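You operate a simulated robot arm through the tools that you are given. There is no shell and no other tool. Be economical: measure what you need, move in short steps, check, and stop when the job is done.

The job below is to be done with a simulated two-armed robot. You get a single attempt, and the scene is never put back.

Task
Put the 10 A fuse from the clear end of the test bench on the grey slab there. Press the six key two times. Turn the green knob to -2. Take the bolt box from the top of the yellow table and leave it on the top of the tooling bench. Put the wide blue brush on the bottom shelf of the wide trolley. Take the green brush and leave it on the oven bench. Put the yellow brush on top of the cool block. Do these in any order.

The check looks at the end state, three seconds after you hand in, the way a careful person would. Anything else that was tipped, shoved, dropped, spilled or broken makes it a failure.

Robot
Two 7-joint arms with two-finger grippers on one trunk, on a base that drives. Base frame: it is fixed to the floor where the robot stands at the start and does not move with it; the origin is under the middle of the robot, x ahead of it, y to its left, z up. Readings come in mm, degrees, newtons and seconds.
The left shoulder is at the start at [77, 216, 1294], the right one opposite. With the tool pointing down near the work surface each hand reaches from about 140 to 820 mm from the robot's upright axis, wherever it stands, measured 20 degrees to its own side. Places, roughly: bolt box [-4500, -750, 750]; bottom shelf of the wide trolley [-1700, -6100, 300]; cool block [-2500, -1500, 1000]; fuse [500, -250, 1000]; green brush (3x3x9 cm) [-900, -4400, 800]; green knob [-4100, -1300, 800]; grey slab [500, 0, 750]; oven bench [600, -4500, 800]; six key [-1500, -1200, 900]; top of the tooling bench (113x26 cm) [-2420, -2320, 860]; wide blue brush (11x5x8 cm) [-1300, -3900, 800]; yellow brush (3x3x9 cm) [-900, -4800, 800]. Payload 3.43 kg a hand.
The tool frame of a hand sits at the grasp point between the pads (the TCP): z along the fingers, y along the line on which they close. The tips reach 20 mm beyond it. The gripper opens to 124 mm. The gripper's body begins 93 mm behind the TCP.
Orientation is that of the tool frame in the base frame, as a unit quaternion [w, x, y, z]. With the fingers straight down and closing along the base's y, the tool's x points along the base's -x, its y along +y and its z along -z.

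Tools
- The arms move only by the tool play_rows. It takes "left_series", "right_series" or both (then of equal length, played together; a hand with none holds still); each is a list that holds one entry, the list of rows, each a list of 7 numbers: the turn, a rotation vector about the base's x, y, z in degrees, then the shift along the base's x, y, z in mm, then the finger opening in mm, from 0 to 124. In form: [[[wx, wy, wz, x, y, z, jaw], ...]]. A call has 1 to 10 rows; each row shifts and turns the commanded pose from where the row before left it. Each row takes 0.2 s and may step no farther than 50 mm and 8.6 degrees from the row before; otherwise, or with a gripper value out of range, the whole call is refused. Where a pose cannot be reached the arm comes as near as it can. A force on the tool above 40 N (or 10 N above the force at the start of the call, whichever is more), or a blocked arm, ends the call early, and 0.2 s more pass. The fingers move at their own pace (about 72 mm/s each) and stop on an object; they squeeze with about 33 N. The grip force told is the motor's: it shows also when the fingers shut on nothing. Time passes only in rows, and 0.2 s behind the last, so rows that do not move let the fingers close. It gives the time, the measured TCP pose, the force on the tool (base axes), the opening and the grip force at its end, in the units of the frame above (readings bear some noise), with the torque about the TCP (base axes, N m) and any sound that the robot's microphone picked up.
- Cameras (640 x 400 px; columns grow to the right, rows downward): "scene" is now at [191.6, -24.4, 1442.3]; the picture's right is [-0.32, -0.95, 0.00], its down [-0.71, 0.23, -0.67] and it looks along [0.63, -0.21, -0.74] (base axes); focal length 249 px, centre (320, 200). "left" rides on the left gripper at [82, -14, -140] in its tool frame; the picture's right is [0.17, 0.99, 0.00], its down [-0.83, 0.14, -0.54] and it looks along [-0.53, 0.09, 0.84] (tool axes); focal length 243 px, centre (320, 200). "right" rides on the right gripper at [82, 14, -140] in its tool frame; the picture's right is [-0.17, 0.99, 0.00], its down [-0.83, -0.14, -0.54] and it looks along [-0.53, -0.09, 0.84] (tool axes); focal length 243 px, centre (320, 200). There is no depth. A picture from a camera that has moved, and an enlarged one, comes with that camera's place and axes in the base frame and with its lens.
- grab_frame(camera): a new picture of that camera. It takes no simulated time.
- raise_lower(by): slides the trunk up (or, below 0, down) by that many mm; the arms and the scene camera ride with it, the base frame stays. It gives what a move gives, with no picture.
- steer(legs): drives the robot by 1 to 6 legs, each [ahead, left, turn to the left] in mm, mm and degrees, along the robot's own axes; the way and the turn of a leg run together, so that a leg with both is an arc; at most 1500 mm and 180 degrees a leg. The arms and the cameras ride along, it lands a little off, and it stops where it bumps. It gives what a move gives.
- turn_head(pan, tilt): turns the head with the scene camera to pan (to the left, within 80 degrees either way) and tilt (down, from -29 to 69), counted from straight ahead of the robot. It gives what a move gives.
- zoom(camera, box): a new picture of the part [left, top, right, bottom] of that camera's present view, enlarged. It takes no simulated time.
- sign_off(): hands the job in; it is judged then, once.

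Work in short steps. Places have to be worked out from the pictures, the camera data and where the tool is seen: move nearer, look again, correct. Check each grasp and each placing, and mend what went wrong. You have 186 turns and 174 pictures in all, those below and enlarged ones among them. Open the grippers and draw the arms clear of the work before you hand the job in, unless the task says otherwise; then end with one line.

The tools are called as name(argument=value, ...) on one line, values as JSON. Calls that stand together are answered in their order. play_rows: Moves the arms, as the interface text tells. Its arguments: {"type":"object","properties":{"left_series":{"type":"array"},"right_series":{"type":"array"}},"required":[]} The other tools are called the same way: raise_lower (by) slides the trunk up or down; steer (legs) drives the base; turn_head (pan, tilt) turns the head that bears the scene camera; grab_frame (camera) takes a picture; zoom (camera, box) takes an enlarged picture of a part of a camera's view; sign_off () hands the job in.

At the start:

```text
t: 0.0
left_tool_pos: [588.4, 60.4, 1164.8]
left_orientation: [0.0, -0.001, 1.0, 0.0]
left_force: [0.5, -0.3, 0.1]
left_torque: [-0.02, 0.02, 0.0]
left_gripper_width: 123.9
left_gripper_force: 0.0
right_tool_pos: [481.2, -366.2, 1155.1]
right_orientation: [0.0, 0.0, 1.0, -0.001]
right_force: [0.2, -0.8, -0.8]
right_torque: [-0.02, -0.01, -0.04]
right_gripper_width: 124.2
right_gripper_force: 0.0
trunk travel left (down, up): [-450.0, 141.0]
robot x, y, heading: [-1.7, -1.8, -0.0]
head pan, tilt: [-18.4, 48.0]
```

scene: 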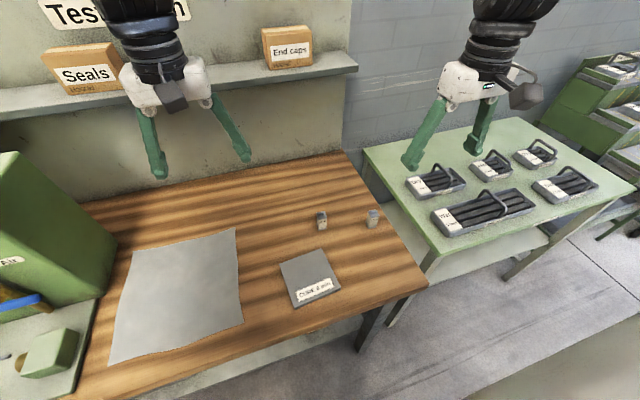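
right: 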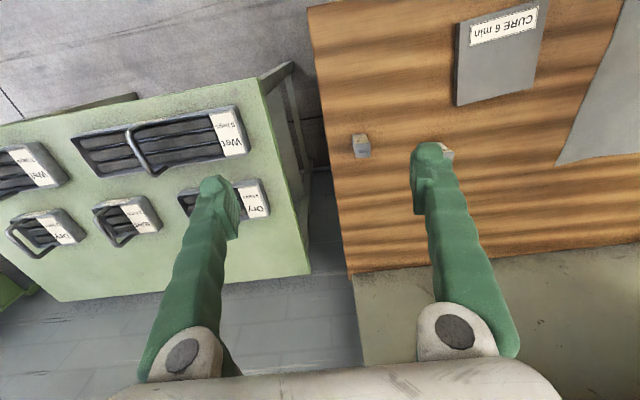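
left: 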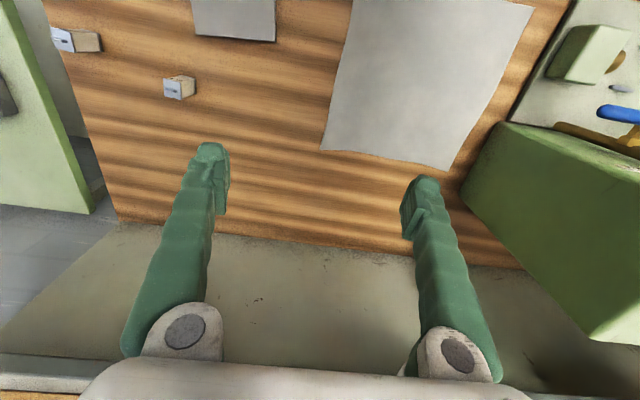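

I see two small fuses near the right of the test bench, a small "CURE 6 min" plate and a large grey sheet. I zoom in to identify them.

zoom(camera="scene", box=[260, 190, 420, 310])

zoom(camera="left", box=[30, 10, 230, 130])

zoom(camera="right", box=[340, 80, 480, 200])

```text
3.33 times, centred on (340, 250) of scene
camera zoom: at [191.6, -24.4, 1442.3], right [-0.32, -0.95, 0.0], down [-0.71, 0.23, -0.67], along [0.63, -0.21, -0.74], focal length 829 px, centre (253, 33)
```

zoom: 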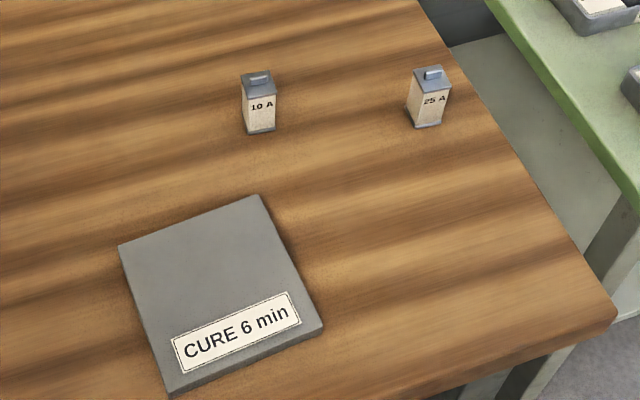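

```text
3.20 times, centred on (130, 70) of left
camera zoom: at [506.5, 46.9, 1306.5], right [-0.17, 0.99, 0.0], down [0.83, 0.14, 0.54], along [0.53, 0.09, -0.84], focal length 776 px, centre (928, 616)
```

zoom: 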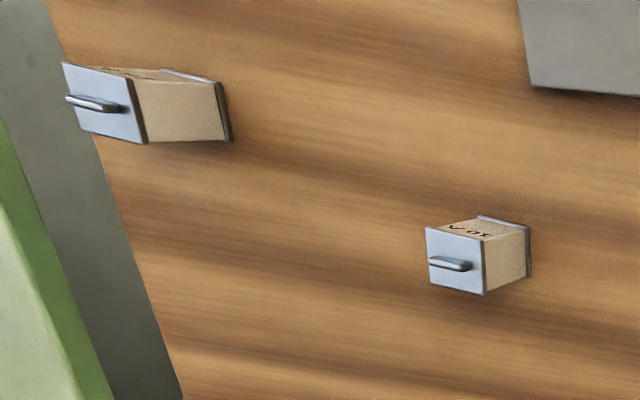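

```text
3.33 times, centred on (410, 140) of right
camera zoom: at [399.1, -351.2, 1294.3], right [0.17, 0.99, 0.0], down [0.83, -0.14, 0.54], along [0.53, -0.09, -0.84], focal length 809 px, centre (20, 400)
```

zoom: 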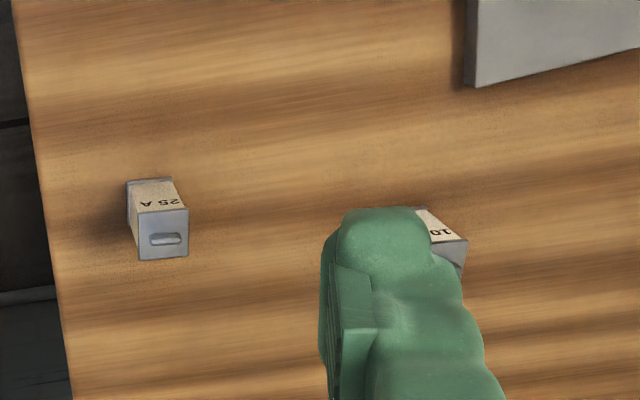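

The 10 A fuse triangulates to about [600, -165], with its top near z 905, axis-aligned and about 25 mm wide. The slab is the "CURE 6 min" plate at about [450, -83]. I move the right hand above the fuse.

play_rows(right_series=[[[0, 0, 0, 20, 34, -20, 80], [0, 0, 0, 20, 34, -25, 80], [0, 0, 0, 20, 34, -25, 80], [0, 0, 0, 20, 34, -25, 80], [0, 0, 0, 20, 34, -25, 80], [0, 0, 0, 19, 31, -25, 80], [0, 0, 0, 0, 0, -10, 80], [0, 0, 0, 0, 0, 0, 80]]])

grab_frame(camera="right")

grab_frame(camera="scene")

```text
t: 1.8
left_tool_pos: [587.6, 60.6, 1164.8]
left_orientation: [0.0, 0.0, 1.0, 0.0]
left_force: [0.8, -0.2, -0.5]
left_torque: [0.01, 0.0, 0.01]
left_gripper_width: 124.0
left_gripper_force: 0.0
right_tool_pos: [567.4, -248.4, 1013.0]
right_orientation: [-0.001, 0.0, 1.0, 0.0]
right_force: [-0.3, -0.3, -0.2]
right_torque: [0.0, -0.04, 0.0]
right_gripper_width: 79.9
right_gripper_force: 0.0
right hand out of reach, approached as far as the arm can: row 4, 5, 6
trunk travel left (down, up): [-450.0, 141.0]
robot x, y, heading: [-1.4, -0.5, -0.1]
head pan, tilt: [-18.4, 48.0]
```

```text
167 pictures are left
camera right: at [486.6, -234.4, 1152.5], right [0.17, 0.99, 0.0], down [0.83, -0.14, 0.54], along [0.53, -0.09, -0.84], focal length 243 px, centre (320, 200)
```

right: 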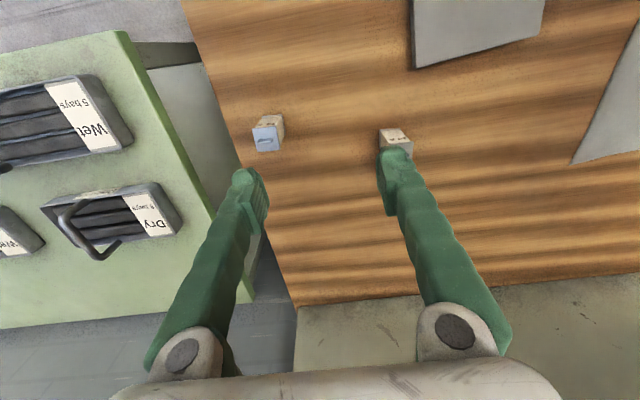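

```text
166 pictures are left
camera scene: at [191.2, -24.5, 1442.3], right [-0.32, -0.95, 0.0], down [-0.7, 0.23, -0.67], along [0.64, -0.21, -0.74], focal length 249 px, centre (320, 200)
```

scene: 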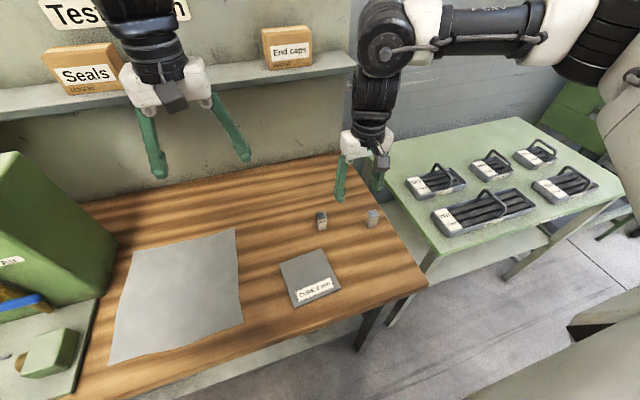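

The arm stopped short at [567, -248, 1013]. I retry the lateral move in small rows to see whether this is a reach limit.

play_rows(right_series=[[[0, 0, 0, 0, 30, 0, 80], [0, 0, 0, 10, 30, 0, 80], [0, 0, 0, 23, 23, 0, 80], [0, 0, 0, 0, 0, 0, 80]]])

```text
t: 2.8
left_tool_pos: [588.4, 62.2, 1165.8]
left_orientation: [-0.001, 0.001, 1.0, 0.0]
left_force: [0.6, -0.2, 0.6]
left_torque: [-0.01, 0.0, 0.0]
left_gripper_width: 124.1
left_gripper_force: 0.1
right_tool_pos: [569.0, -250.6, 1013.3]
right_orientation: [0.0, -0.001, 1.0, 0.0]
right_force: [0.5, -0.6, 0.1]
right_torque: [0.06, -0.01, -0.01]
right_gripper_width: 80.0
right_gripper_force: 0.0
right hand out of reach, approached as far as the arm can: row 1, 2, 3
trunk travel left (down, up): [-450.0, 141.0]
robot x, y, heading: [-0.2, 1.1, 0.3]
head pan, tilt: [-18.4, 48.0]
```

The right hand can't go further inboard from here. I draw the left hand back and up, then shift the base 130 mm to the left.

play_rows(left_series=[[[0, 0, 0, -30, 0, 20, 60], [0, 0, 0, -35, 10, 20, 60], [0, 0, 0, -40, 10, 20, 60], [0, 0, 0, -40, 10, 20, 60], [0, 0, 0, -40, 10, 0, 60]]])

steer(legs=[[0, 130, 0]])

```text
t: 4.0
left_tool_pos: [512.5, 72.2, 1212.2]
left_orientation: [0.0, 0.0, 1.0, 0.0]
left_force: [-0.5, -0.4, 0.4]
left_torque: [0.0, -0.02, -0.01]
left_gripper_width: 60.0
left_gripper_force: 0.0
left hand out of reach, approached as far as the arm can: row 3, 4, 5
right_tool_pos: [568.0, -249.3, 1012.3]
right_orientation: [0.0, 0.0, 1.0, 0.0]
right_force: [-0.7, 0.2, -0.6]
right_torque: [-0.01, -0.01, -0.01]
right_gripper_width: 80.1
right_gripper_force: 0.1
trunk travel left (down, up): [-450.0, 141.0]
robot x, y, heading: [-1.4, -3.0, -0.0]
head pan, tilt: [-18.4, 48.0]
```

```text
t: 6.3
left_tool_pos: [512.3, 201.8, 1211.4]
left_orientation: [0.0, -0.002, 1.0, 0.0]
left_force: [0.3, -0.9, -0.4]
left_torque: [0.01, 0.01, 0.03]
left_gripper_width: 59.9
left_gripper_force: 0.0
right_tool_pos: [569.9, -120.4, 1012.8]
right_orientation: [0.0, -0.002, 1.0, 0.0]
right_force: [0.7, -0.4, 0.0]
right_torque: [0.01, -0.01, -0.01]
right_gripper_width: 79.9
right_gripper_force: 0.1
trunk travel left (down, up): [-450.0, 141.0]
robot x, y, heading: [2.2, 128.2, 0.2]
head pan, tilt: [-18.4, 48.0]
```

The base shifted cleanly. Now I bring the right hand over the fuse.

play_rows(right_series=[[[0, 0, 0, 15, -23, -20, 80], [0, 0, 0, 15, -22, -20, 80], [0, 0, 0, 0, 0, 0, 80]]])

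grab_frame(camera="right")

```text
t: 7.2
left_tool_pos: [511.4, 202.0, 1212.3]
left_orientation: [0.001, -0.002, 1.0, 0.0]
left_force: [1.2, 1.2, 0.1]
left_torque: [-0.01, -0.03, -0.03]
left_gripper_width: 59.9
left_gripper_force: 0.1
right_tool_pos: [597.8, -164.7, 971.5]
right_orientation: [-0.001, -0.001, 1.0, 0.0]
right_force: [-1.1, 0.4, 1.1]
right_torque: [-0.04, 0.0, 0.0]
right_gripper_width: 79.6
right_gripper_force: 0.1
trunk travel left (down, up): [-450.0, 141.0]
robot x, y, heading: [-1.0, 127.2, 0.3]
head pan, tilt: [-18.4, 48.0]
```

```text
165 pictures are left
camera right: at [516.4, -149.9, 1111.8], right [0.16, 0.99, 0.0], down [0.83, -0.14, 0.54], along [0.53, -0.09, -0.84], focal length 243 px, centre (320, 200)
```

right: 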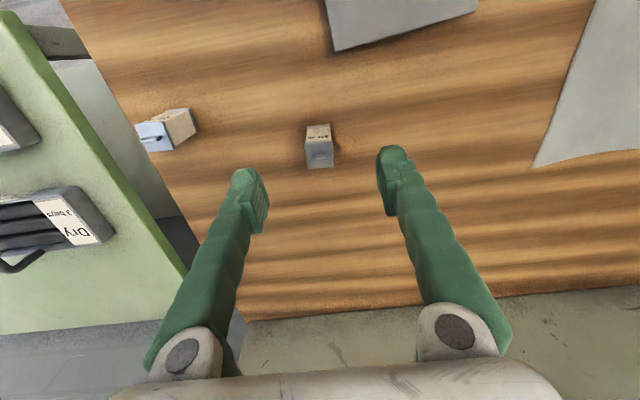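

The fuse is centred between the fingers. I lower to about z 890 and close.

play_rows(right_series=[[[0, 0, 0, 1, 0, -40, 80], [0, 0, 0, 1, -1, -30, 80], [0, 0, 0, 0, 0, -10, 60], [0, 0, 0, 0, 0, 0, 10], [0, 0, 0, 0, 0, 0, 10], [0, 0, 0, 0, 0, 0, 10], [0, 0, 0, 0, 0, 0, 10]]])

grab_frame(camera="right")

```text
t: 8.8
left_tool_pos: [512.6, 201.8, 1211.5]
left_orientation: [-0.001, -0.002, 1.0, 0.0]
left_force: [0.6, -0.9, 0.3]
left_torque: [-0.02, 0.02, 0.01]
left_gripper_width: 60.0
left_gripper_force: 0.1
right_tool_pos: [600.8, -168.6, 891.6]
right_orientation: [0.0, -0.002, 1.0, 0.0]
right_force: [-0.3, -0.3, -1.0]
right_torque: [-0.02, 0.01, 0.03]
right_gripper_width: 24.2
right_gripper_force: 33.1
trunk travel left (down, up): [-450.0, 141.0]
robot x, y, heading: [0.6, 126.8, 0.3]
head pan, tilt: [-18.4, 48.0]
```

```text
164 pictures are left
camera right: at [518.2, -153.0, 1031.4], right [0.16, 0.99, 0.0], down [0.83, -0.14, 0.54], along [0.53, -0.09, -0.84], focal length 243 px, centre (320, 200)
```

right: 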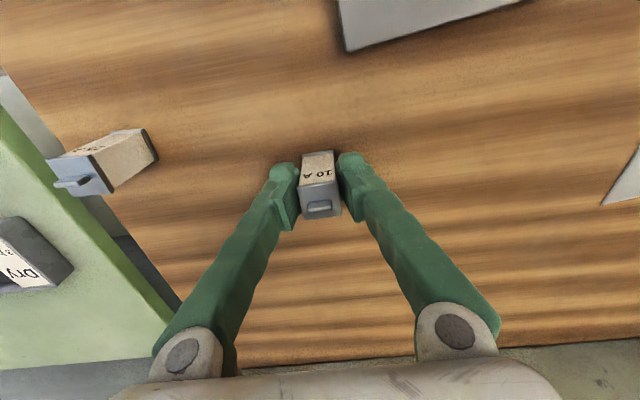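

The fuse is gripped (24 mm). I lift it and carry it over the slab.

play_rows(right_series=[[[0, 0, 0, 0, 0, 30, 10], [0, 0, 0, 0, 0, 40, 10], [0, 0, 0, -35, 21, 0, 10], [0, 0, 0, -35, 21, 0, 10], [0, 0, 0, -35, 21, 0, 10], [0, 0, 0, -33, 22, 0, 10], [0, 0, 0, 0, 0, 0, 10]]])

grab_frame(camera="right")

grab_frame(camera="scene")

```text
t: 10.3
left_tool_pos: [511.9, 201.5, 1211.9]
left_orientation: [0.001, 0.0, 1.0, 0.0]
left_force: [0.0, 0.3, 1.3]
left_torque: [0.02, 0.01, 0.0]
left_gripper_width: 60.1
left_gripper_force: 0.0
right_tool_pos: [479.5, -87.6, 961.2]
right_orientation: [-0.001, -0.003, 1.0, 0.001]
right_force: [1.0, 0.3, -0.3]
right_torque: [-0.02, -0.03, 0.01]
right_gripper_width: 24.0
right_gripper_force: 32.7
right hand out of reach, approached as far as the arm can: row 6
trunk travel left (down, up): [-450.0, 141.0]
robot x, y, heading: [-0.6, 128.3, 0.5]
head pan, tilt: [-18.4, 48.0]
```

```text
163 pictures are left
camera right: at [397.2, -73.8, 1101.0], right [0.16, 0.99, 0.0], down [0.83, -0.14, 0.54], along [0.53, -0.08, -0.84], focal length 243 px, centre (320, 200)
```

right: 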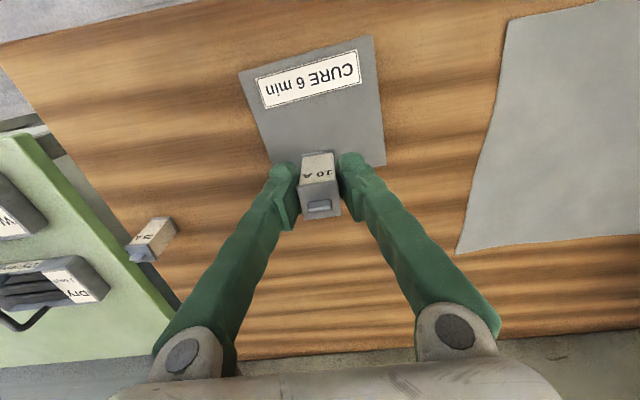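

```text
162 pictures are left
camera scene: at [191.4, 103.9, 1442.3], right [-0.31, -0.95, 0.0], down [-0.71, 0.23, -0.67], along [0.64, -0.21, -0.74], focal length 249 px, centre (320, 200)
```

scene: 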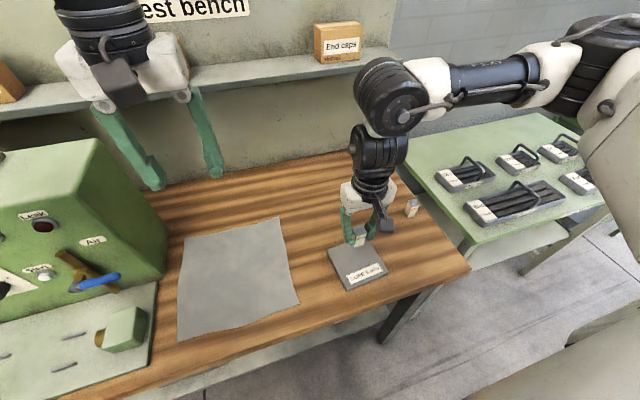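

The slab's centre comes out at about [458, -83], and the fuse at [480, -88] is over its clear part. I lower gently.

play_rows(right_series=[[[0, 0, 0, 0, 0, -30, 10], [0, 0, 0, 0, 0, -20, 10], [0, 0, 0, 0, 0, 0, 10]]])

zoom(camera="scene", box=[310, 200, 430, 300])

```text
t: 11.2
left_tool_pos: [511.4, 201.3, 1212.4]
left_orientation: [0.0, -0.002, 1.0, 0.0]
left_force: [-0.6, -0.1, -0.3]
left_torque: [-0.02, -0.01, 0.02]
left_gripper_width: 59.9
left_gripper_force: 0.2
right_tool_pos: [477.6, -86.7, 910.9]
right_orientation: [0.001, -0.001, 1.0, 0.0]
right_force: [0.4, 0.4, -0.3]
right_torque: [-0.03, 0.03, -0.02]
right_gripper_width: 24.4
right_gripper_force: 33.0
trunk travel left (down, up): [-450.0, 141.0]
robot x, y, heading: [-2.1, 128.4, 0.2]
head pan, tilt: [-18.4, 48.0]
```

```text
4.00 times, centred on (370, 250) of scene
camera zoom: at [191.2, 103.5, 1442.3], right [-0.31, -0.95, 0.0], down [-0.71, 0.23, -0.67], along [0.64, -0.21, -0.74], focal length 995 px, centre (120, 0)
```

zoom: 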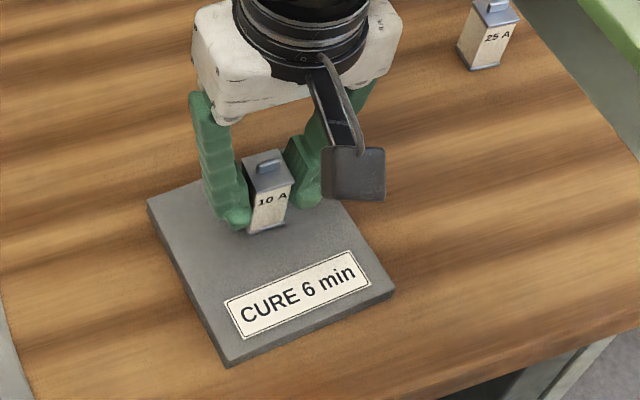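

Very close to the slab. I step down slowly until I feel contact.

play_rows(right_series=[[[0, 0, 0, 0, 0, -2, 10], [0, 0, 0, 0, 0, -2, 10], [0, 0, 0, 0, 0, 0, 10]]])

```text
t: 11.9
left_tool_pos: [512.5, 202.2, 1212.0]
left_orientation: [0.0, -0.002, 1.0, 0.001]
left_force: [0.0, -0.2, 0.3]
left_torque: [0.02, 0.01, 0.01]
left_gripper_width: 60.2
left_gripper_force: 0.0
right_tool_pos: [477.4, -87.3, 905.8]
right_orientation: [0.0, -0.002, 1.0, 0.0]
right_force: [-0.1, 0.4, -1.2]
right_torque: [0.02, -0.01, 0.01]
right_gripper_width: 24.1
right_gripper_force: 32.9
trunk travel left (down, up): [-450.0, 141.0]
robot x, y, heading: [-1.8, 129.0, 0.4]
head pan, tilt: [-18.4, 48.0]
```

play_rows(right_series=[[[0, 0, 0, 0, 0, -2, 10], [0, 0, 0, 0, 0, -1, 10], [0, 0, 0, 0, 0, 0, 10]]])

zoom(camera="scene", box=[340, 225, 400, 275])

```text
t: 12.8
left_tool_pos: [510.1, 202.2, 1212.9]
left_orientation: [0.0, -0.002, 1.0, 0.0]
left_force: [1.0, 0.2, 0.3]
left_torque: [0.02, 0.0, -0.01]
left_gripper_width: 59.9
left_gripper_force: 0.0
right_tool_pos: [477.8, -87.3, 905.4]
right_orientation: [0.002, -0.003, 1.0, 0.0]
right_force: [0.3, 1.0, 17.3]
right_torque: [-0.01, 0.0, 0.0]
right_gripper_width: 24.3
right_gripper_force: 33.5
trunk travel left (down, up): [-450.0, 141.0]
robot x, y, heading: [-1.2, 125.7, 0.1]
head pan, tilt: [-18.4, 48.0]
```

```text
8.00 times, centred on (370, 250) of scene
camera zoom: at [190.3, 104.3, 1442.6], right [-0.31, -0.95, 0.0], down [-0.71, 0.23, -0.67], along [0.64, -0.21, -0.74], focal length 1990 px, centre (-80, -200)
```

zoom: 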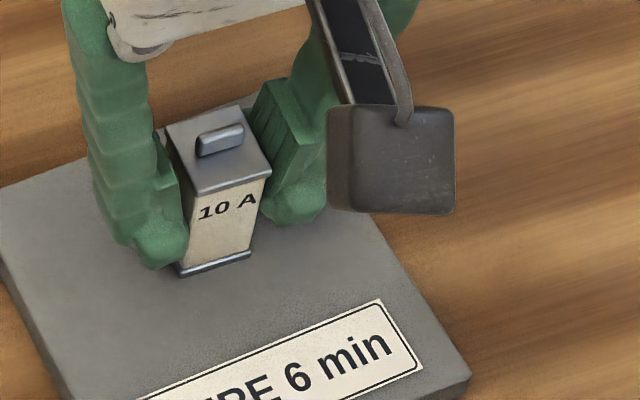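

Contact (17 N). I open gradually and rise clear.

play_rows(right_series=[[[0, 0, 0, 0, 0, 1, 30], [0, 0, 0, 0, 0, 0, 50], [0, 0, 0, 0, 0, 0, 60], [0, 0, 0, 0, 0, 20, 60], [0, 0, 0, 0, 0, 40, 60], [0, 0, 0, 0, 0, 50, 60], [0, 0, 0, 0, 0, 50, 60], [0, 0, 0, 0, 0, 30, 60]]])

grab_frame(camera="scene")

```text
t: 14.6
left_tool_pos: [511.3, 202.0, 1212.4]
left_orientation: [0.0, -0.002, 1.0, 0.0]
left_force: [-0.1, -0.5, -0.4]
left_torque: [-0.01, 0.0, -0.02]
left_gripper_width: 60.1
left_gripper_force: 0.2
right_tool_pos: [484.2, -95.0, 1096.9]
right_orientation: [0.0, -0.002, 1.0, 0.0]
right_force: [0.2, -0.1, -0.4]
right_torque: [-0.02, -0.02, 0.0]
right_gripper_width: 60.1
right_gripper_force: 0.0
right hand out of reach, approached as far as the arm can: row 6
trunk travel left (down, up): [-450.0, 141.0]
robot x, y, heading: [-1.0, 126.4, 0.1]
head pan, tilt: [-18.4, 48.0]
```

```text
159 pictures are left
camera scene: at [190.7, 103.9, 1442.4], right [-0.31, -0.95, 0.0], down [-0.71, 0.23, -0.67], along [0.64, -0.21, -0.74], focal length 249 px, centre (320, 200)
```

scene: 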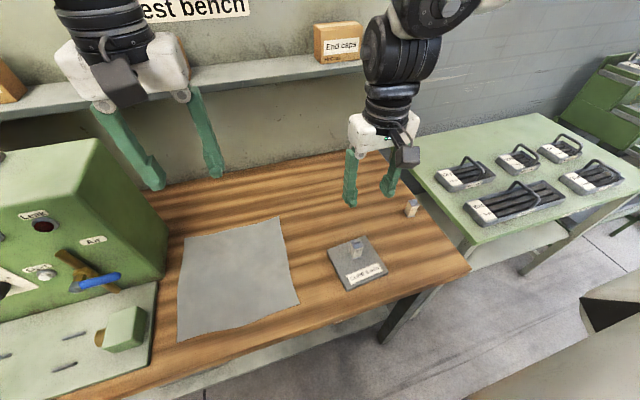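

The fuse stands on the slab. I back up a bit so the hands clear the bench, then look both ways.

steer(legs=[[-350, 0, 0]])

turn_head(pan=-80, tilt=15)

grab_frame(camera="scene")

```text
t: 17.2
left_tool_pos: [163.1, 203.5, 1211.4]
left_orientation: [0.0, -0.004, 1.0, 0.001]
left_force: [0.5, 0.8, -1.0]
left_torque: [-0.01, 0.02, 0.04]
left_gripper_width: 60.1
left_gripper_force: 0.0
right_tool_pos: [137.6, -95.0, 1094.3]
right_orientation: [-0.001, -0.005, 1.0, 0.0]
right_force: [0.6, -0.9, -0.2]
right_torque: [0.01, 0.04, 0.0]
right_gripper_width: 60.0
right_gripper_force: 0.0
trunk travel left (down, up): [-450.0, 141.0]
robot x, y, heading: [-347.3, 127.0, 0.5]
head pan, tilt: [-18.4, 48.0]
```

```text
t: 18.6
left_tool_pos: [162.0, 202.8, 1211.8]
left_orientation: [0.0, -0.004, 1.0, 0.0]
left_force: [-0.4, -0.3, 0.0]
left_torque: [0.0, 0.01, 0.0]
left_gripper_width: 60.3
left_gripper_force: 0.0
right_tool_pos: [138.2, -94.5, 1095.9]
right_orientation: [0.0, -0.006, 1.0, 0.0]
right_force: [0.5, 0.2, -0.1]
right_torque: [0.03, -0.01, -0.02]
right_gripper_width: 60.2
right_gripper_force: 0.0
trunk travel left (down, up): [-450.0, 141.0]
robot x, y, heading: [-351.7, 123.9, 0.8]
head pan, tilt: [-80.0, 15.0]
```

```text
158 pictures are left
camera scene: at [-216.1, 35.1, 1493.3], right [-0.98, -0.18, 0.0], down [-0.05, 0.25, -0.97], along [0.18, -0.95, -0.26], focal length 249 px, centre (320, 200)
```

scene: 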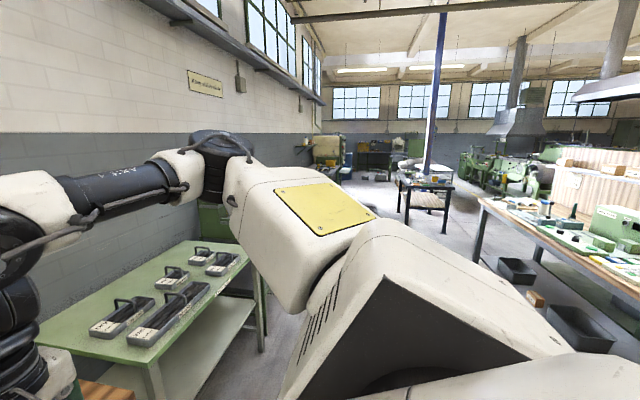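

The right arm blocks much of the view and the hands stick out. I tuck both hands nearer to the body.

play_rows(left_series=[[[0, 0, 0, -15, 15, -35, 60], [0, 0, 0, -15, 15, -35, 60], [0, 0, 0, -20, 15, -30, 60], [0, 0, 0, -30, 15, -20, 60], [0, 0, 0, -30, 15, -20, 60], [0, 0, 0, -35, 10, -10, 60], [0, 0, 0, -35, 10, 0, 60], [0, 0, 0, -35, 10, 0, 60]]], right_series=[[[0, 0, 0, -15, -25, -10, 60], [0, 0, 0, -15, -25, -10, 60], [0, 0, 0, -20, -25, -10, 60], [0, 0, 0, -30, -25, -10, 60], [0, 0, 0, -30, -25, 0, 60], [0, 0, 0, -35, -20, 0, 60], [0, 0, 0, -35, -20, 0, 60], [0, 0, 0, -35, -10, 0, 60]]])

grab_frame(camera="scene")

```text
t: 20.4
left_tool_pos: [128.2, 298.2, 1209.3]
left_orientation: [0.0, -0.004, 1.0, 0.001]
left_force: [1.0, 0.1, 0.3]
left_torque: [0.01, -0.01, 0.02]
left_gripper_width: 60.0
left_gripper_force: 0.1
left hand out of reach, approached as far as the arm can: row 1, 2, 3, 4, 5, 6, 7, 8
right_tool_pos: [12.1, -244.8, 1067.1]
right_orientation: [0.0, -0.005, 1.0, 0.0]
right_force: [-0.2, 0.7, -0.1]
right_torque: [0.04, -0.02, 0.03]
right_gripper_width: 59.9
right_gripper_force: 0.0
right hand out of reach, approached as far as the arm can: row 6, 7, 8
trunk travel left (down, up): [-450.0, 141.0]
robot x, y, heading: [-347.6, 126.4, 0.5]
head pan, tilt: [-80.0, 15.0]
```

```text
157 pictures are left
camera scene: at [-216.5, 32.9, 1493.1], right [-0.98, -0.18, 0.0], down [-0.05, 0.26, -0.97], along [0.18, -0.95, -0.26], focal length 249 px, centre (320, 200)
```

scene: 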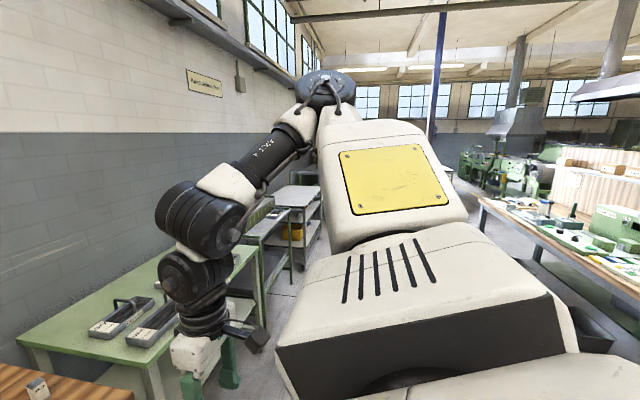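

Enough tucked. I turn right to face -y and look ahead.

steer(legs=[[-150, 0, 0], [0, 0, -90]])

turn_head(pan=0, tilt=20)

grab_frame(camera="scene")

turn_head(pan=60, tilt=20)

grab_frame(camera="scene")

turn_head(pan=-60, tilt=20)

grab_frame(camera="scene")

```text
t: 27.1
left_tool_pos: [-319.0, -352.5, 1208.0]
left_orientation: [0.0, 0.7, 0.714, 0.0]
left_force: [-0.6, 0.1, -0.4]
left_torque: [0.02, -0.01, -0.02]
left_gripper_width: 59.8
left_gripper_force: 0.0
right_tool_pos: [-864.4, -245.2, 1066.7]
right_orientation: [-0.001, 0.7, 0.714, 0.0]
right_force: [-0.2, -0.5, -0.1]
right_torque: [0.02, -0.01, -0.02]
right_gripper_width: 60.0
right_gripper_force: 0.1
trunk travel left (down, up): [-450.0, 141.0]
robot x, y, heading: [-499.0, 124.0, -88.9]
head pan, tilt: [-80.0, 15.0]
```

```text
t: 28.7
left_tool_pos: [-319.4, -353.2, 1208.4]
left_orientation: [0.0, 0.7, 0.714, 0.0]
left_force: [-0.5, -0.2, 0.2]
left_torque: [0.01, -0.03, -0.02]
left_gripper_width: 59.6
left_gripper_force: 0.1
right_tool_pos: [-864.4, -243.5, 1067.8]
right_orientation: [0.0, 0.699, 0.715, 0.001]
right_force: [0.2, -0.5, -0.1]
right_torque: [-0.01, 0.01, -0.01]
right_gripper_width: 59.8
right_gripper_force: 0.0
trunk travel left (down, up): [-450.0, 141.0]
robot x, y, heading: [-498.5, 125.8, -88.8]
head pan, tilt: [0.0, 20.0]
```

```text
156 pictures are left
camera scene: at [-497.5, -86.9, 1485.1], right [-1.0, -0.02, 0.0], down [-0.01, 0.34, -0.94], along [0.02, -0.94, -0.34], focal length 249 px, centre (320, 200)
```

scene: 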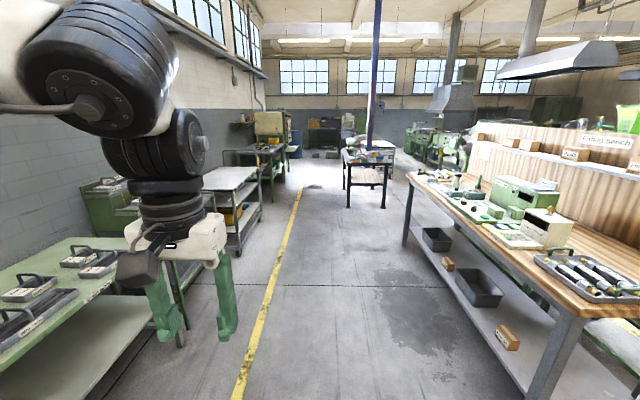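

```text
t: 30.0
left_tool_pos: [-319.5, -353.4, 1207.4]
left_orientation: [0.0, 0.7, 0.714, 0.0]
left_force: [-0.5, 1.1, 0.5]
left_torque: [0.04, -0.03, -0.01]
left_gripper_width: 60.0
left_gripper_force: 0.0
right_tool_pos: [-865.5, -245.0, 1066.9]
right_orientation: [0.0, 0.699, 0.715, 0.0]
right_force: [-0.1, 0.6, 0.4]
right_torque: [-0.01, 0.0, 0.02]
right_gripper_width: 59.8
right_gripper_force: 0.0
trunk travel left (down, up): [-450.0, 141.0]
robot x, y, heading: [-497.6, 125.4, -88.5]
head pan, tilt: [60.0, 20.0]
```

```text
155 pictures are left
camera scene: at [-417.8, -38.7, 1485.1], right [-0.48, -0.88, 0.0], down [-0.3, 0.16, -0.94], along [0.82, -0.45, -0.34], focal length 249 px, centre (320, 200)
```

scene: 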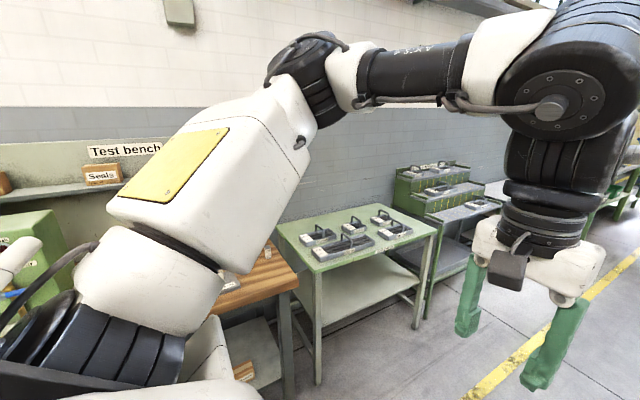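

```text
t: 32.0
left_tool_pos: [-320.6, -352.9, 1208.2]
left_orientation: [0.0, 0.7, 0.715, 0.0]
left_force: [-0.2, 0.0, -0.6]
left_torque: [0.0, 0.03, -0.03]
left_gripper_width: 60.0
left_gripper_force: 0.0
right_tool_pos: [-865.2, -244.4, 1067.2]
right_orientation: [0.001, 0.7, 0.714, 0.0]
right_force: [0.7, 1.1, -0.9]
right_torque: [0.0, 0.01, 0.03]
right_gripper_width: 59.9
right_gripper_force: 0.1
trunk travel left (down, up): [-450.0, 141.0]
robot x, y, heading: [-501.7, 124.0, -88.9]
head pan, tilt: [-60.0, 20.0]
```

```text
154 pictures are left
camera scene: at [-579.0, -42.2, 1485.1], right [-0.52, 0.85, 0.0], down [0.29, 0.18, -0.94], along [-0.8, -0.49, -0.34], focal length 249 px, centre (320, 200)
```

scene: 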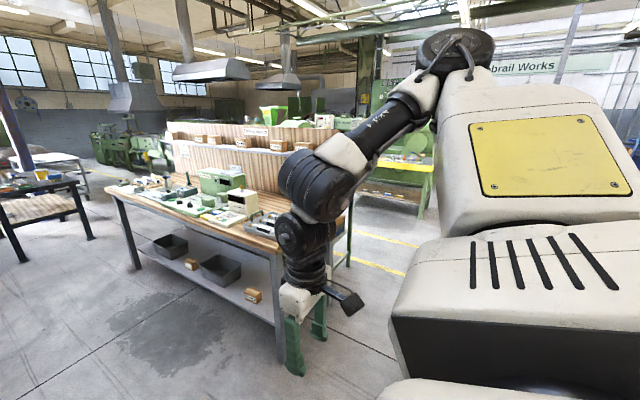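

The device bench's front edge is about x = -1340, running from y = -740 to -2440, with the keypad on it. I drive down the aisle and turn to face it.

steer(legs=[[1250, 0, 0], [0, 0, -90]])

turn_head(pan=0, tilt=30)

grab_frame(camera="scene")

```text
t: 45.3
left_tool_pos: [-949.2, -1355.6, 1207.9]
left_orientation: [0.001, 1.0, 0.009, 0.001]
left_force: [-0.2, -0.1, 0.2]
left_torque: [0.0, 0.0, -0.02]
left_gripper_width: 59.8
left_gripper_force: 0.0
right_tool_pos: [-838.9, -810.1, 1068.0]
right_orientation: [0.0, 1.0, 0.011, 0.0]
right_force: [0.3, 0.4, -0.1]
right_torque: [0.0, 0.0, -0.02]
right_gripper_width: 60.2
right_gripper_force: 0.0
trunk travel left (down, up): [-450.0, 141.0]
robot x, y, heading: [-472.4, -1176.9, -178.9]
head pan, tilt: [-60.0, 20.0]
```

```text
t: 46.6
left_tool_pos: [-950.0, -1355.2, 1207.9]
left_orientation: [0.0, 1.0, 0.01, 0.0]
left_force: [-0.3, -0.1, 0.1]
left_torque: [0.0, 0.01, 0.03]
left_gripper_width: 59.8
left_gripper_force: 0.0
right_tool_pos: [-838.8, -810.1, 1066.8]
right_orientation: [0.0, 1.0, 0.009, -0.001]
right_force: [0.8, 0.0, -0.4]
right_torque: [-0.01, -0.02, 0.04]
right_gripper_width: 59.8
right_gripper_force: 0.0
trunk travel left (down, up): [-450.0, 141.0]
robot x, y, heading: [-473.2, -1176.7, -178.9]
head pan, tilt: [0.0, 30.0]
```

```text
153 pictures are left
camera scene: at [-682.0, -1178.3, 1469.1], right [-0.02, 1.0, 0.0], down [0.5, 0.01, -0.87], along [-0.87, -0.02, -0.5], focal length 249 px, centre (320, 200)
```

scene: 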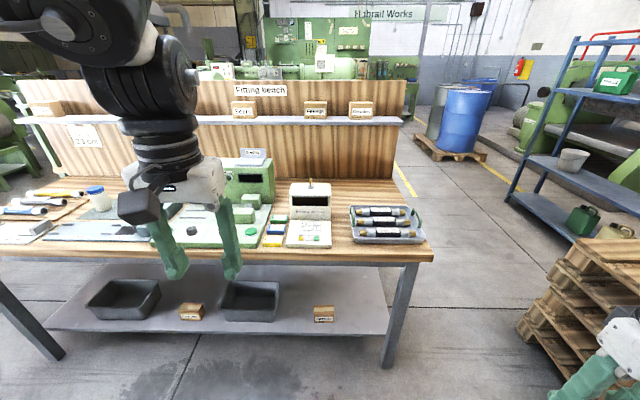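

The keypad is likely on the small white device near [-1440, -1240]. I zoom in there.

zoom(camera="scene", box=[240, 170, 360, 255])

```text
4.71 times, centred on (300, 212) of scene
camera zoom: at [-682.0, -1178.3, 1469.1], right [-0.02, 1.0, 0.0], down [0.5, 0.01, -0.87], along [-0.87, -0.02, -0.5], focal length 1171 px, centre (414, 141)
```

zoom: 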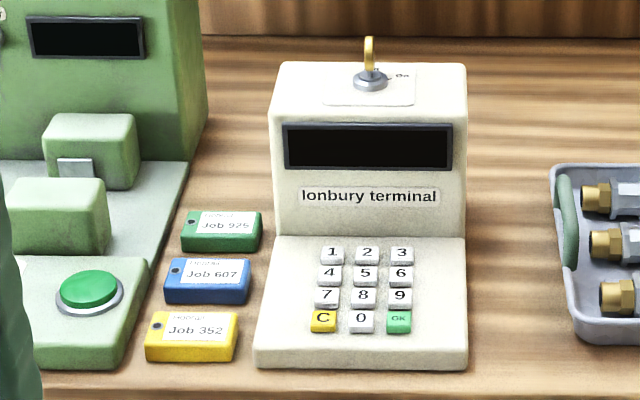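

The "6" key is near [-1454, -1208, 900]. I position the base so it lies 20° to the right, about 550 mm ahead.

steer(legs=[[0, 230, -1], [430, 0, 0]])

turn_head(pan=-25, tilt=45)

grab_frame(camera="scene")

grab_frame(camera="right")

```text
t: 53.0
left_tool_pos: [-1372.3, -1582.3, 1208.0]
left_orientation: [0.0, 1.0, 0.001, -0.001]
left_force: [-0.5, -0.6, 0.7]
left_torque: [0.0, 0.03, 0.0]
left_gripper_width: 59.8
left_gripper_force: 0.0
right_tool_pos: [-1255.2, -1039.8, 1067.6]
right_orientation: [-0.001, 1.0, 0.004, -0.001]
right_force: [-0.1, -0.7, 0.8]
right_torque: [0.02, 0.0, 0.0]
right_gripper_width: 60.0
right_gripper_force: 0.0
trunk travel left (down, up): [-450.0, 141.0]
robot x, y, heading: [-889.7, -1409.2, -179.7]
head pan, tilt: [0.0, 30.0]
```

```text
t: 53.9
left_tool_pos: [-1371.9, -1583.3, 1208.6]
left_orientation: [0.0, 1.0, 0.003, -0.001]
left_force: [-0.5, 0.3, -0.1]
left_torque: [-0.02, -0.02, -0.01]
left_gripper_width: 60.0
left_gripper_force: 0.1
right_tool_pos: [-1255.1, -1040.0, 1068.4]
right_orientation: [0.0, 1.0, 0.004, 0.0]
right_force: [-0.1, 0.3, 0.3]
right_torque: [-0.02, -0.01, -0.03]
right_gripper_width: 60.0
right_gripper_force: 0.1
trunk travel left (down, up): [-450.0, 141.0]
robot x, y, heading: [-897.1, -1409.6, -179.5]
head pan, tilt: [-25.0, 45.0]
```

```text
151 pictures are left
camera scene: at [-1086.7, -1376.0, 1446.5], right [0.42, 0.91, 0.0], down [0.64, -0.29, -0.71], along [-0.64, 0.29, -0.71], focal length 249 px, centre (320, 200)
```

scene: 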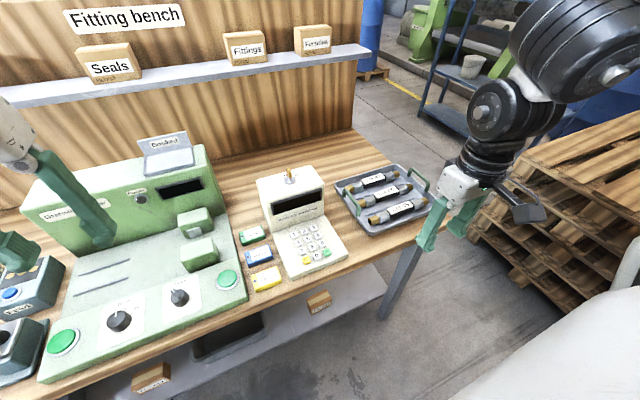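

```text
150 pictures are left
camera right: at [-1172.5, -1052.2, 1206.8], right [-0.16, -0.99, 0.0], down [-0.83, 0.13, 0.54], along [-0.53, 0.09, -0.84], focal length 243 px, centre (320, 200)
```

right: 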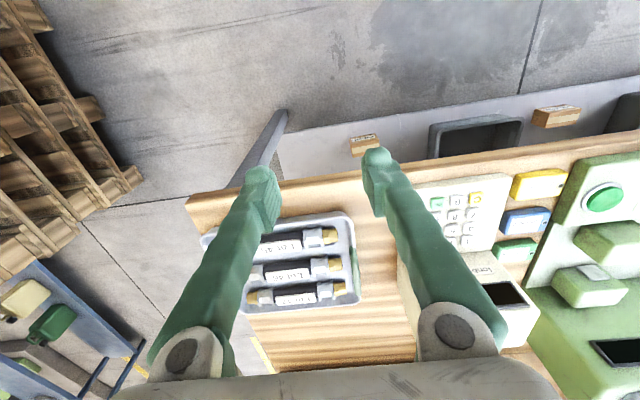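

I zoom on the keypad from both cameras to triangulate the 6 key.

zoom(camera="scene", box=[270, 210, 350, 260])

zoom(camera="right", box=[410, 170, 540, 260])

```text
8.00 times, centred on (310, 235) of scene
camera zoom: at [-1086.7, -1376.0, 1446.5], right [0.42, 0.91, 0.0], down [0.64, -0.29, -0.71], along [-0.64, 0.29, -0.71], focal length 1990 px, centre (400, -80)
```

zoom: 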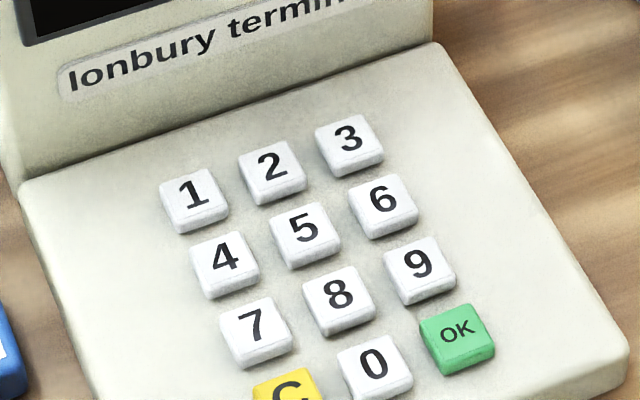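

```text
4.44 times, centred on (475, 215) of right
camera zoom: at [-1172.5, -1052.2, 1206.8], right [-0.16, -0.99, 0.0], down [-0.83, 0.13, 0.54], along [-0.53, 0.09, -0.84], focal length 1078 px, centre (-369, 133)
```

zoom: 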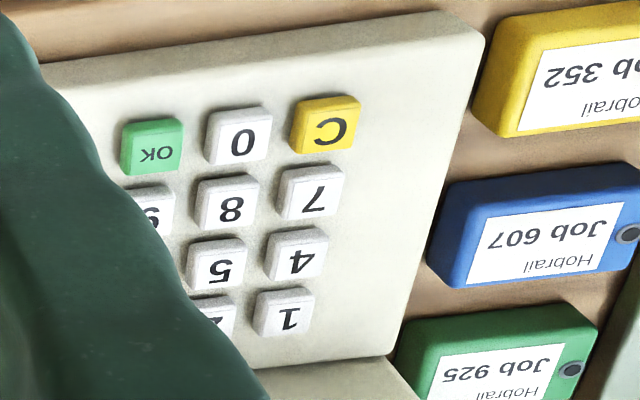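

Key 5 triangulates to [-1478, -1234, 879], so key 6 is at about [-1476, -1205, 879]. I bring the closed right fingers above it.

play_rows(right_series=[[[0, 0, 0, -37, -28, -5, 0], [0, 0, 0, -37, -28, -5, 0], [0, 0, 0, -37, -28, -10, 0], [0, 0, 0, -37, -27, -15, 0], [0, 0, 0, -37, -27, -15, 0], [0, 0, 0, -36, -27, -20, 0], [0, 0, 0, 0, 0, -29, 0], [0, 0, 0, 0, 0, -20, 0], [0, 0, 0, 0, 0, 0, 0]]])

zoom(camera="scene", box=[240, 170, 360, 270])

grab_frame(camera="right")

```text
t: 55.9
left_tool_pos: [-1372.6, -1583.0, 1208.7]
left_orientation: [-0.001, 1.0, 0.003, 0.0]
left_force: [-0.3, 1.1, -0.7]
left_torque: [0.0, 0.06, -0.02]
left_gripper_width: 60.0
left_gripper_force: 0.2
right_tool_pos: [-1459.0, -1169.0, 958.7]
right_orientation: [0.0, 1.0, 0.004, -0.002]
right_force: [-0.2, 0.1, -0.5]
right_torque: [0.04, 0.01, -0.03]
right_gripper_width: 0.0
right_gripper_force: 32.3
right hand out of reach, approached as far as the arm can: row 6
trunk travel left (down, up): [-450.0, 141.0]
robot x, y, heading: [-891.3, -1409.5, -179.6]
head pan, tilt: [-25.0, 45.0]
```

```text
4.00 times, centred on (300, 220) of scene
camera zoom: at [-1086.2, -1375.8, 1446.5], right [0.42, 0.91, 0.0], down [0.64, -0.29, -0.71], along [-0.64, 0.29, -0.71], focal length 995 px, centre (400, 120)
```

zoom: 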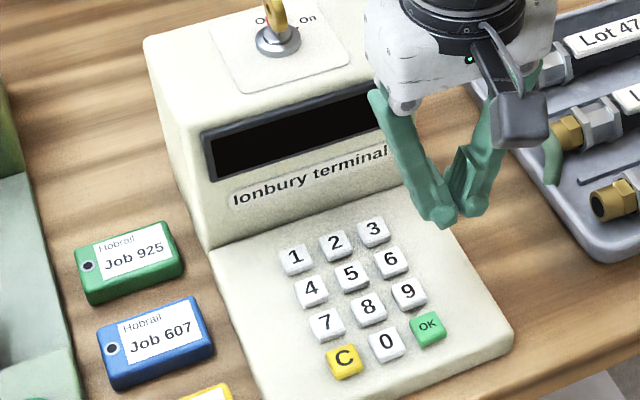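

```text
146 pictures are left
camera right: at [-1376.1, -1181.2, 1098.8], right [-0.16, -0.99, 0.0], down [-0.83, 0.13, 0.54], along [-0.53, 0.09, -0.84], focal length 243 px, centre (320, 200)
```

right: 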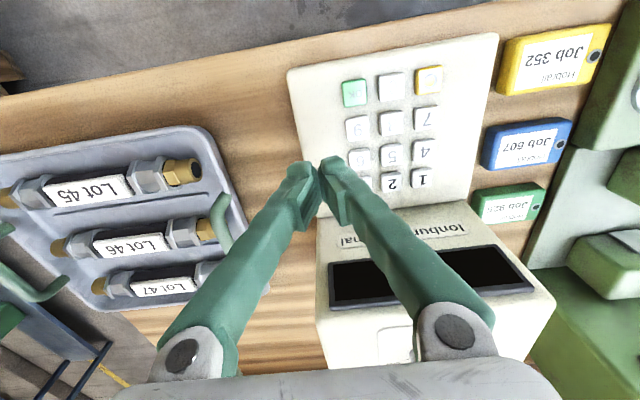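

Only 36 mm short laterally; I slide the base left by 36 mm.

steer(legs=[[12, 36, 0]])

grab_frame(camera="right")

zoom(camera="scene", box=[240, 170, 360, 270])

```text
t: 57.1
left_tool_pos: [-1384.1, -1617.1, 1208.0]
left_orientation: [0.001, 1.0, 0.002, -0.001]
left_force: [-0.5, 0.6, -0.7]
left_torque: [0.0, -0.01, 0.02]
left_gripper_width: 60.0
left_gripper_force: 0.0
right_tool_pos: [-1469.8, -1202.5, 959.5]
right_orientation: [0.0, 1.0, 0.004, -0.001]
right_force: [0.1, 0.1, -0.4]
right_torque: [0.01, 0.01, 0.01]
right_gripper_width: 0.0
right_gripper_force: 32.9
trunk travel left (down, up): [-450.0, 141.0]
robot x, y, heading: [-903.8, -1438.7, -179.5]
head pan, tilt: [-25.0, 45.0]
```

```text
145 pictures are left
camera right: at [-1387.4, -1215.9, 1098.8], right [-0.16, -0.99, 0.0], down [-0.83, 0.13, 0.54], along [-0.53, 0.09, -0.84], focal length 243 px, centre (320, 200)
```

right: 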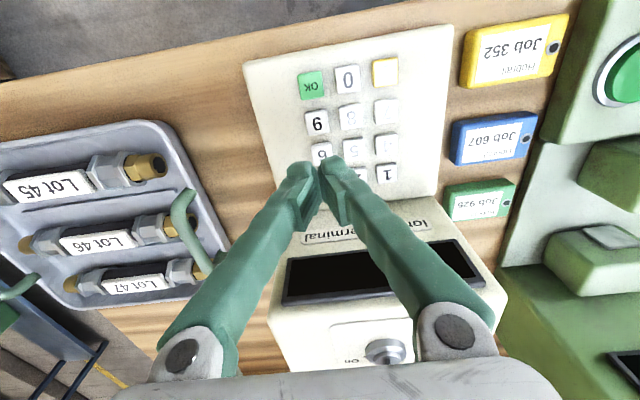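

```text
4.00 times, centred on (300, 220) of scene
camera zoom: at [-1097.8, -1410.7, 1446.5], right [0.42, 0.91, 0.0], down [0.64, -0.3, -0.71], along [-0.64, 0.29, -0.71], focal length 995 px, centre (400, 120)
```

zoom: 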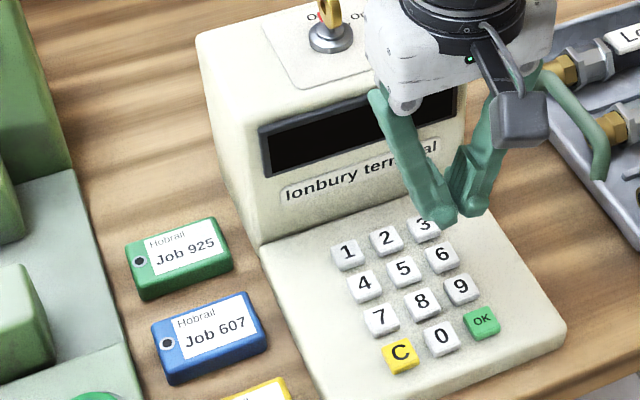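

The hand is aligned to within a few mm; key 6 is at [-1476, -1203.5]. I correct 6 mm and descend to just above the key.

play_rows(right_series=[[[0, 0, 0, -6, -1, -20, 0], [0, 0, 0, 0, 0, -25, 0], [0, 0, 0, 0, 0, -8, 0], [0, 0, 0, 0, 0, 0, 0]]])

zoom(camera="right", box=[240, 60, 440, 230])

zoom(camera="scene", box=[270, 190, 350, 255])

```text
t: 58.1
left_tool_pos: [-1384.9, -1618.2, 1207.8]
left_orientation: [0.0, 1.0, 0.003, 0.0]
left_force: [-0.3, -0.2, -0.3]
left_torque: [0.01, 0.04, -0.04]
left_gripper_width: 60.0
left_gripper_force: 0.0
right_tool_pos: [-1476.1, -1200.7, 906.6]
right_orientation: [0.002, 1.0, 0.003, -0.002]
right_force: [-0.6, 0.0, -0.2]
right_torque: [-0.02, 0.03, 0.0]
right_gripper_width: 0.0
right_gripper_force: 32.2
right hand out of reach, approached as far as the arm can: row 1
trunk travel left (down, up): [-450.0, 141.0]
robot x, y, heading: [-901.5, -1447.0, -179.4]
head pan, tilt: [-25.0, 45.0]
```

```text
2.35 times, centred on (340, 145) of right
camera zoom: at [-1393.2, -1212.1, 1046.1], right [-0.16, -0.99, 0.0], down [-0.83, 0.14, 0.54], along [-0.53, 0.08, -0.84], focal length 571 px, centre (273, 329)
```

zoom: 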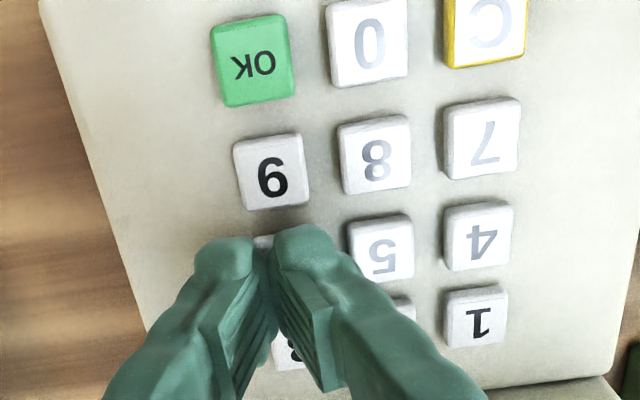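

```text
6.15 times, centred on (310, 222) of scene
camera zoom: at [-1098.0, -1411.0, 1446.5], right [0.42, 0.91, 0.0], down [0.64, -0.29, -0.71], along [-0.64, 0.29, -0.71], focal length 1531 px, centre (382, 62)
```

zoom: 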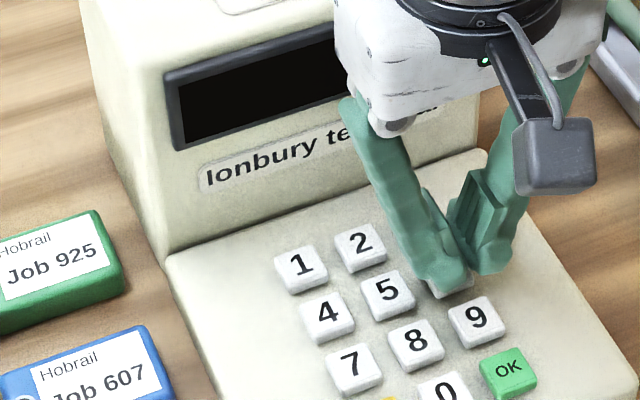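

The tip is over the 6, slightly toward the free outer side, clear of 5 and 9. I step down and watch force and sound.

play_rows(right_series=[[[0, 0, 0, 0, 0, -3, 0], [0, 0, 0, 0, 0, -2, 0], [0, 0, 0, 0, 0, -2, 0], [0, 0, 0, 0, 0, 0, 0]]])

```text
t: 59.1
left_tool_pos: [-1385.0, -1617.4, 1207.7]
left_orientation: [0.0, 1.0, 0.003, 0.0]
left_force: [0.1, -0.2, 0.3]
left_torque: [0.01, 0.0, 0.03]
left_gripper_width: 59.7
left_gripper_force: 0.2
right_tool_pos: [-1475.7, -1200.9, 904.0]
right_orientation: [0.001, 1.0, 0.003, -0.003]
right_force: [0.2, 0.4, 0.2]
right_torque: [0.01, 0.02, 0.01]
right_gripper_width: 0.0
right_gripper_force: 33.1
right hand out of reach, approached as far as the arm can: row 3
trunk travel left (down, up): [-450.0, 141.0]
robot x, y, heading: [-907.7, -1447.5, -179.7]
head pan, tilt: [-25.0, 45.0]
```

The reach limit bites here. I raise 30 mm, slide the base 60 mm further left and move the hand back 60 mm.

play_rows(right_series=[[[0, 0, 0, 0, 0, 30, 0], [0, 0, 0, 0, 25, 10, 0], [0, 0, 0, 0, 35, 0, 0], [0, 0, 0, 0, 0, 0, 0]]])

steer(legs=[[0, 60, 0]])

```text
t: 60.1
left_tool_pos: [-1384.5, -1619.1, 1208.1]
left_orientation: [0.001, 1.0, 0.003, 0.002]
left_force: [-1.0, -0.6, -0.3]
left_torque: [0.03, 0.02, 0.06]
left_gripper_width: 59.7
left_gripper_force: 0.0
right_tool_pos: [-1477.1, -1139.1, 943.6]
right_orientation: [-0.001, 1.0, 0.003, 0.001]
right_force: [-0.5, -0.8, 0.2]
right_torque: [0.04, -0.01, 0.04]
right_gripper_width: 0.0
right_gripper_force: 32.8
trunk travel left (down, up): [-450.0, 141.0]
robot x, y, heading: [-904.6, -1445.5, -179.6]
head pan, tilt: [-25.0, 45.0]
```

```text
t: 61.6
left_tool_pos: [-1383.6, -1678.3, 1206.2]
left_orientation: [0.0, 1.0, 0.002, 0.0]
left_force: [0.1, 0.7, 0.0]
left_torque: [-0.02, 0.02, -0.01]
left_gripper_width: 60.1
left_gripper_force: 0.1
right_tool_pos: [-1477.6, -1198.4, 944.6]
right_orientation: [-0.001, 1.0, 0.003, 0.0]
right_force: [0.4, 0.3, 0.2]
right_torque: [0.0, 0.02, 0.02]
right_gripper_width: 0.1
right_gripper_force: 33.2
trunk travel left (down, up): [-450.0, 141.0]
robot x, y, heading: [-898.8, -1501.3, -179.7]
head pan, tilt: [-25.0, 45.0]
```

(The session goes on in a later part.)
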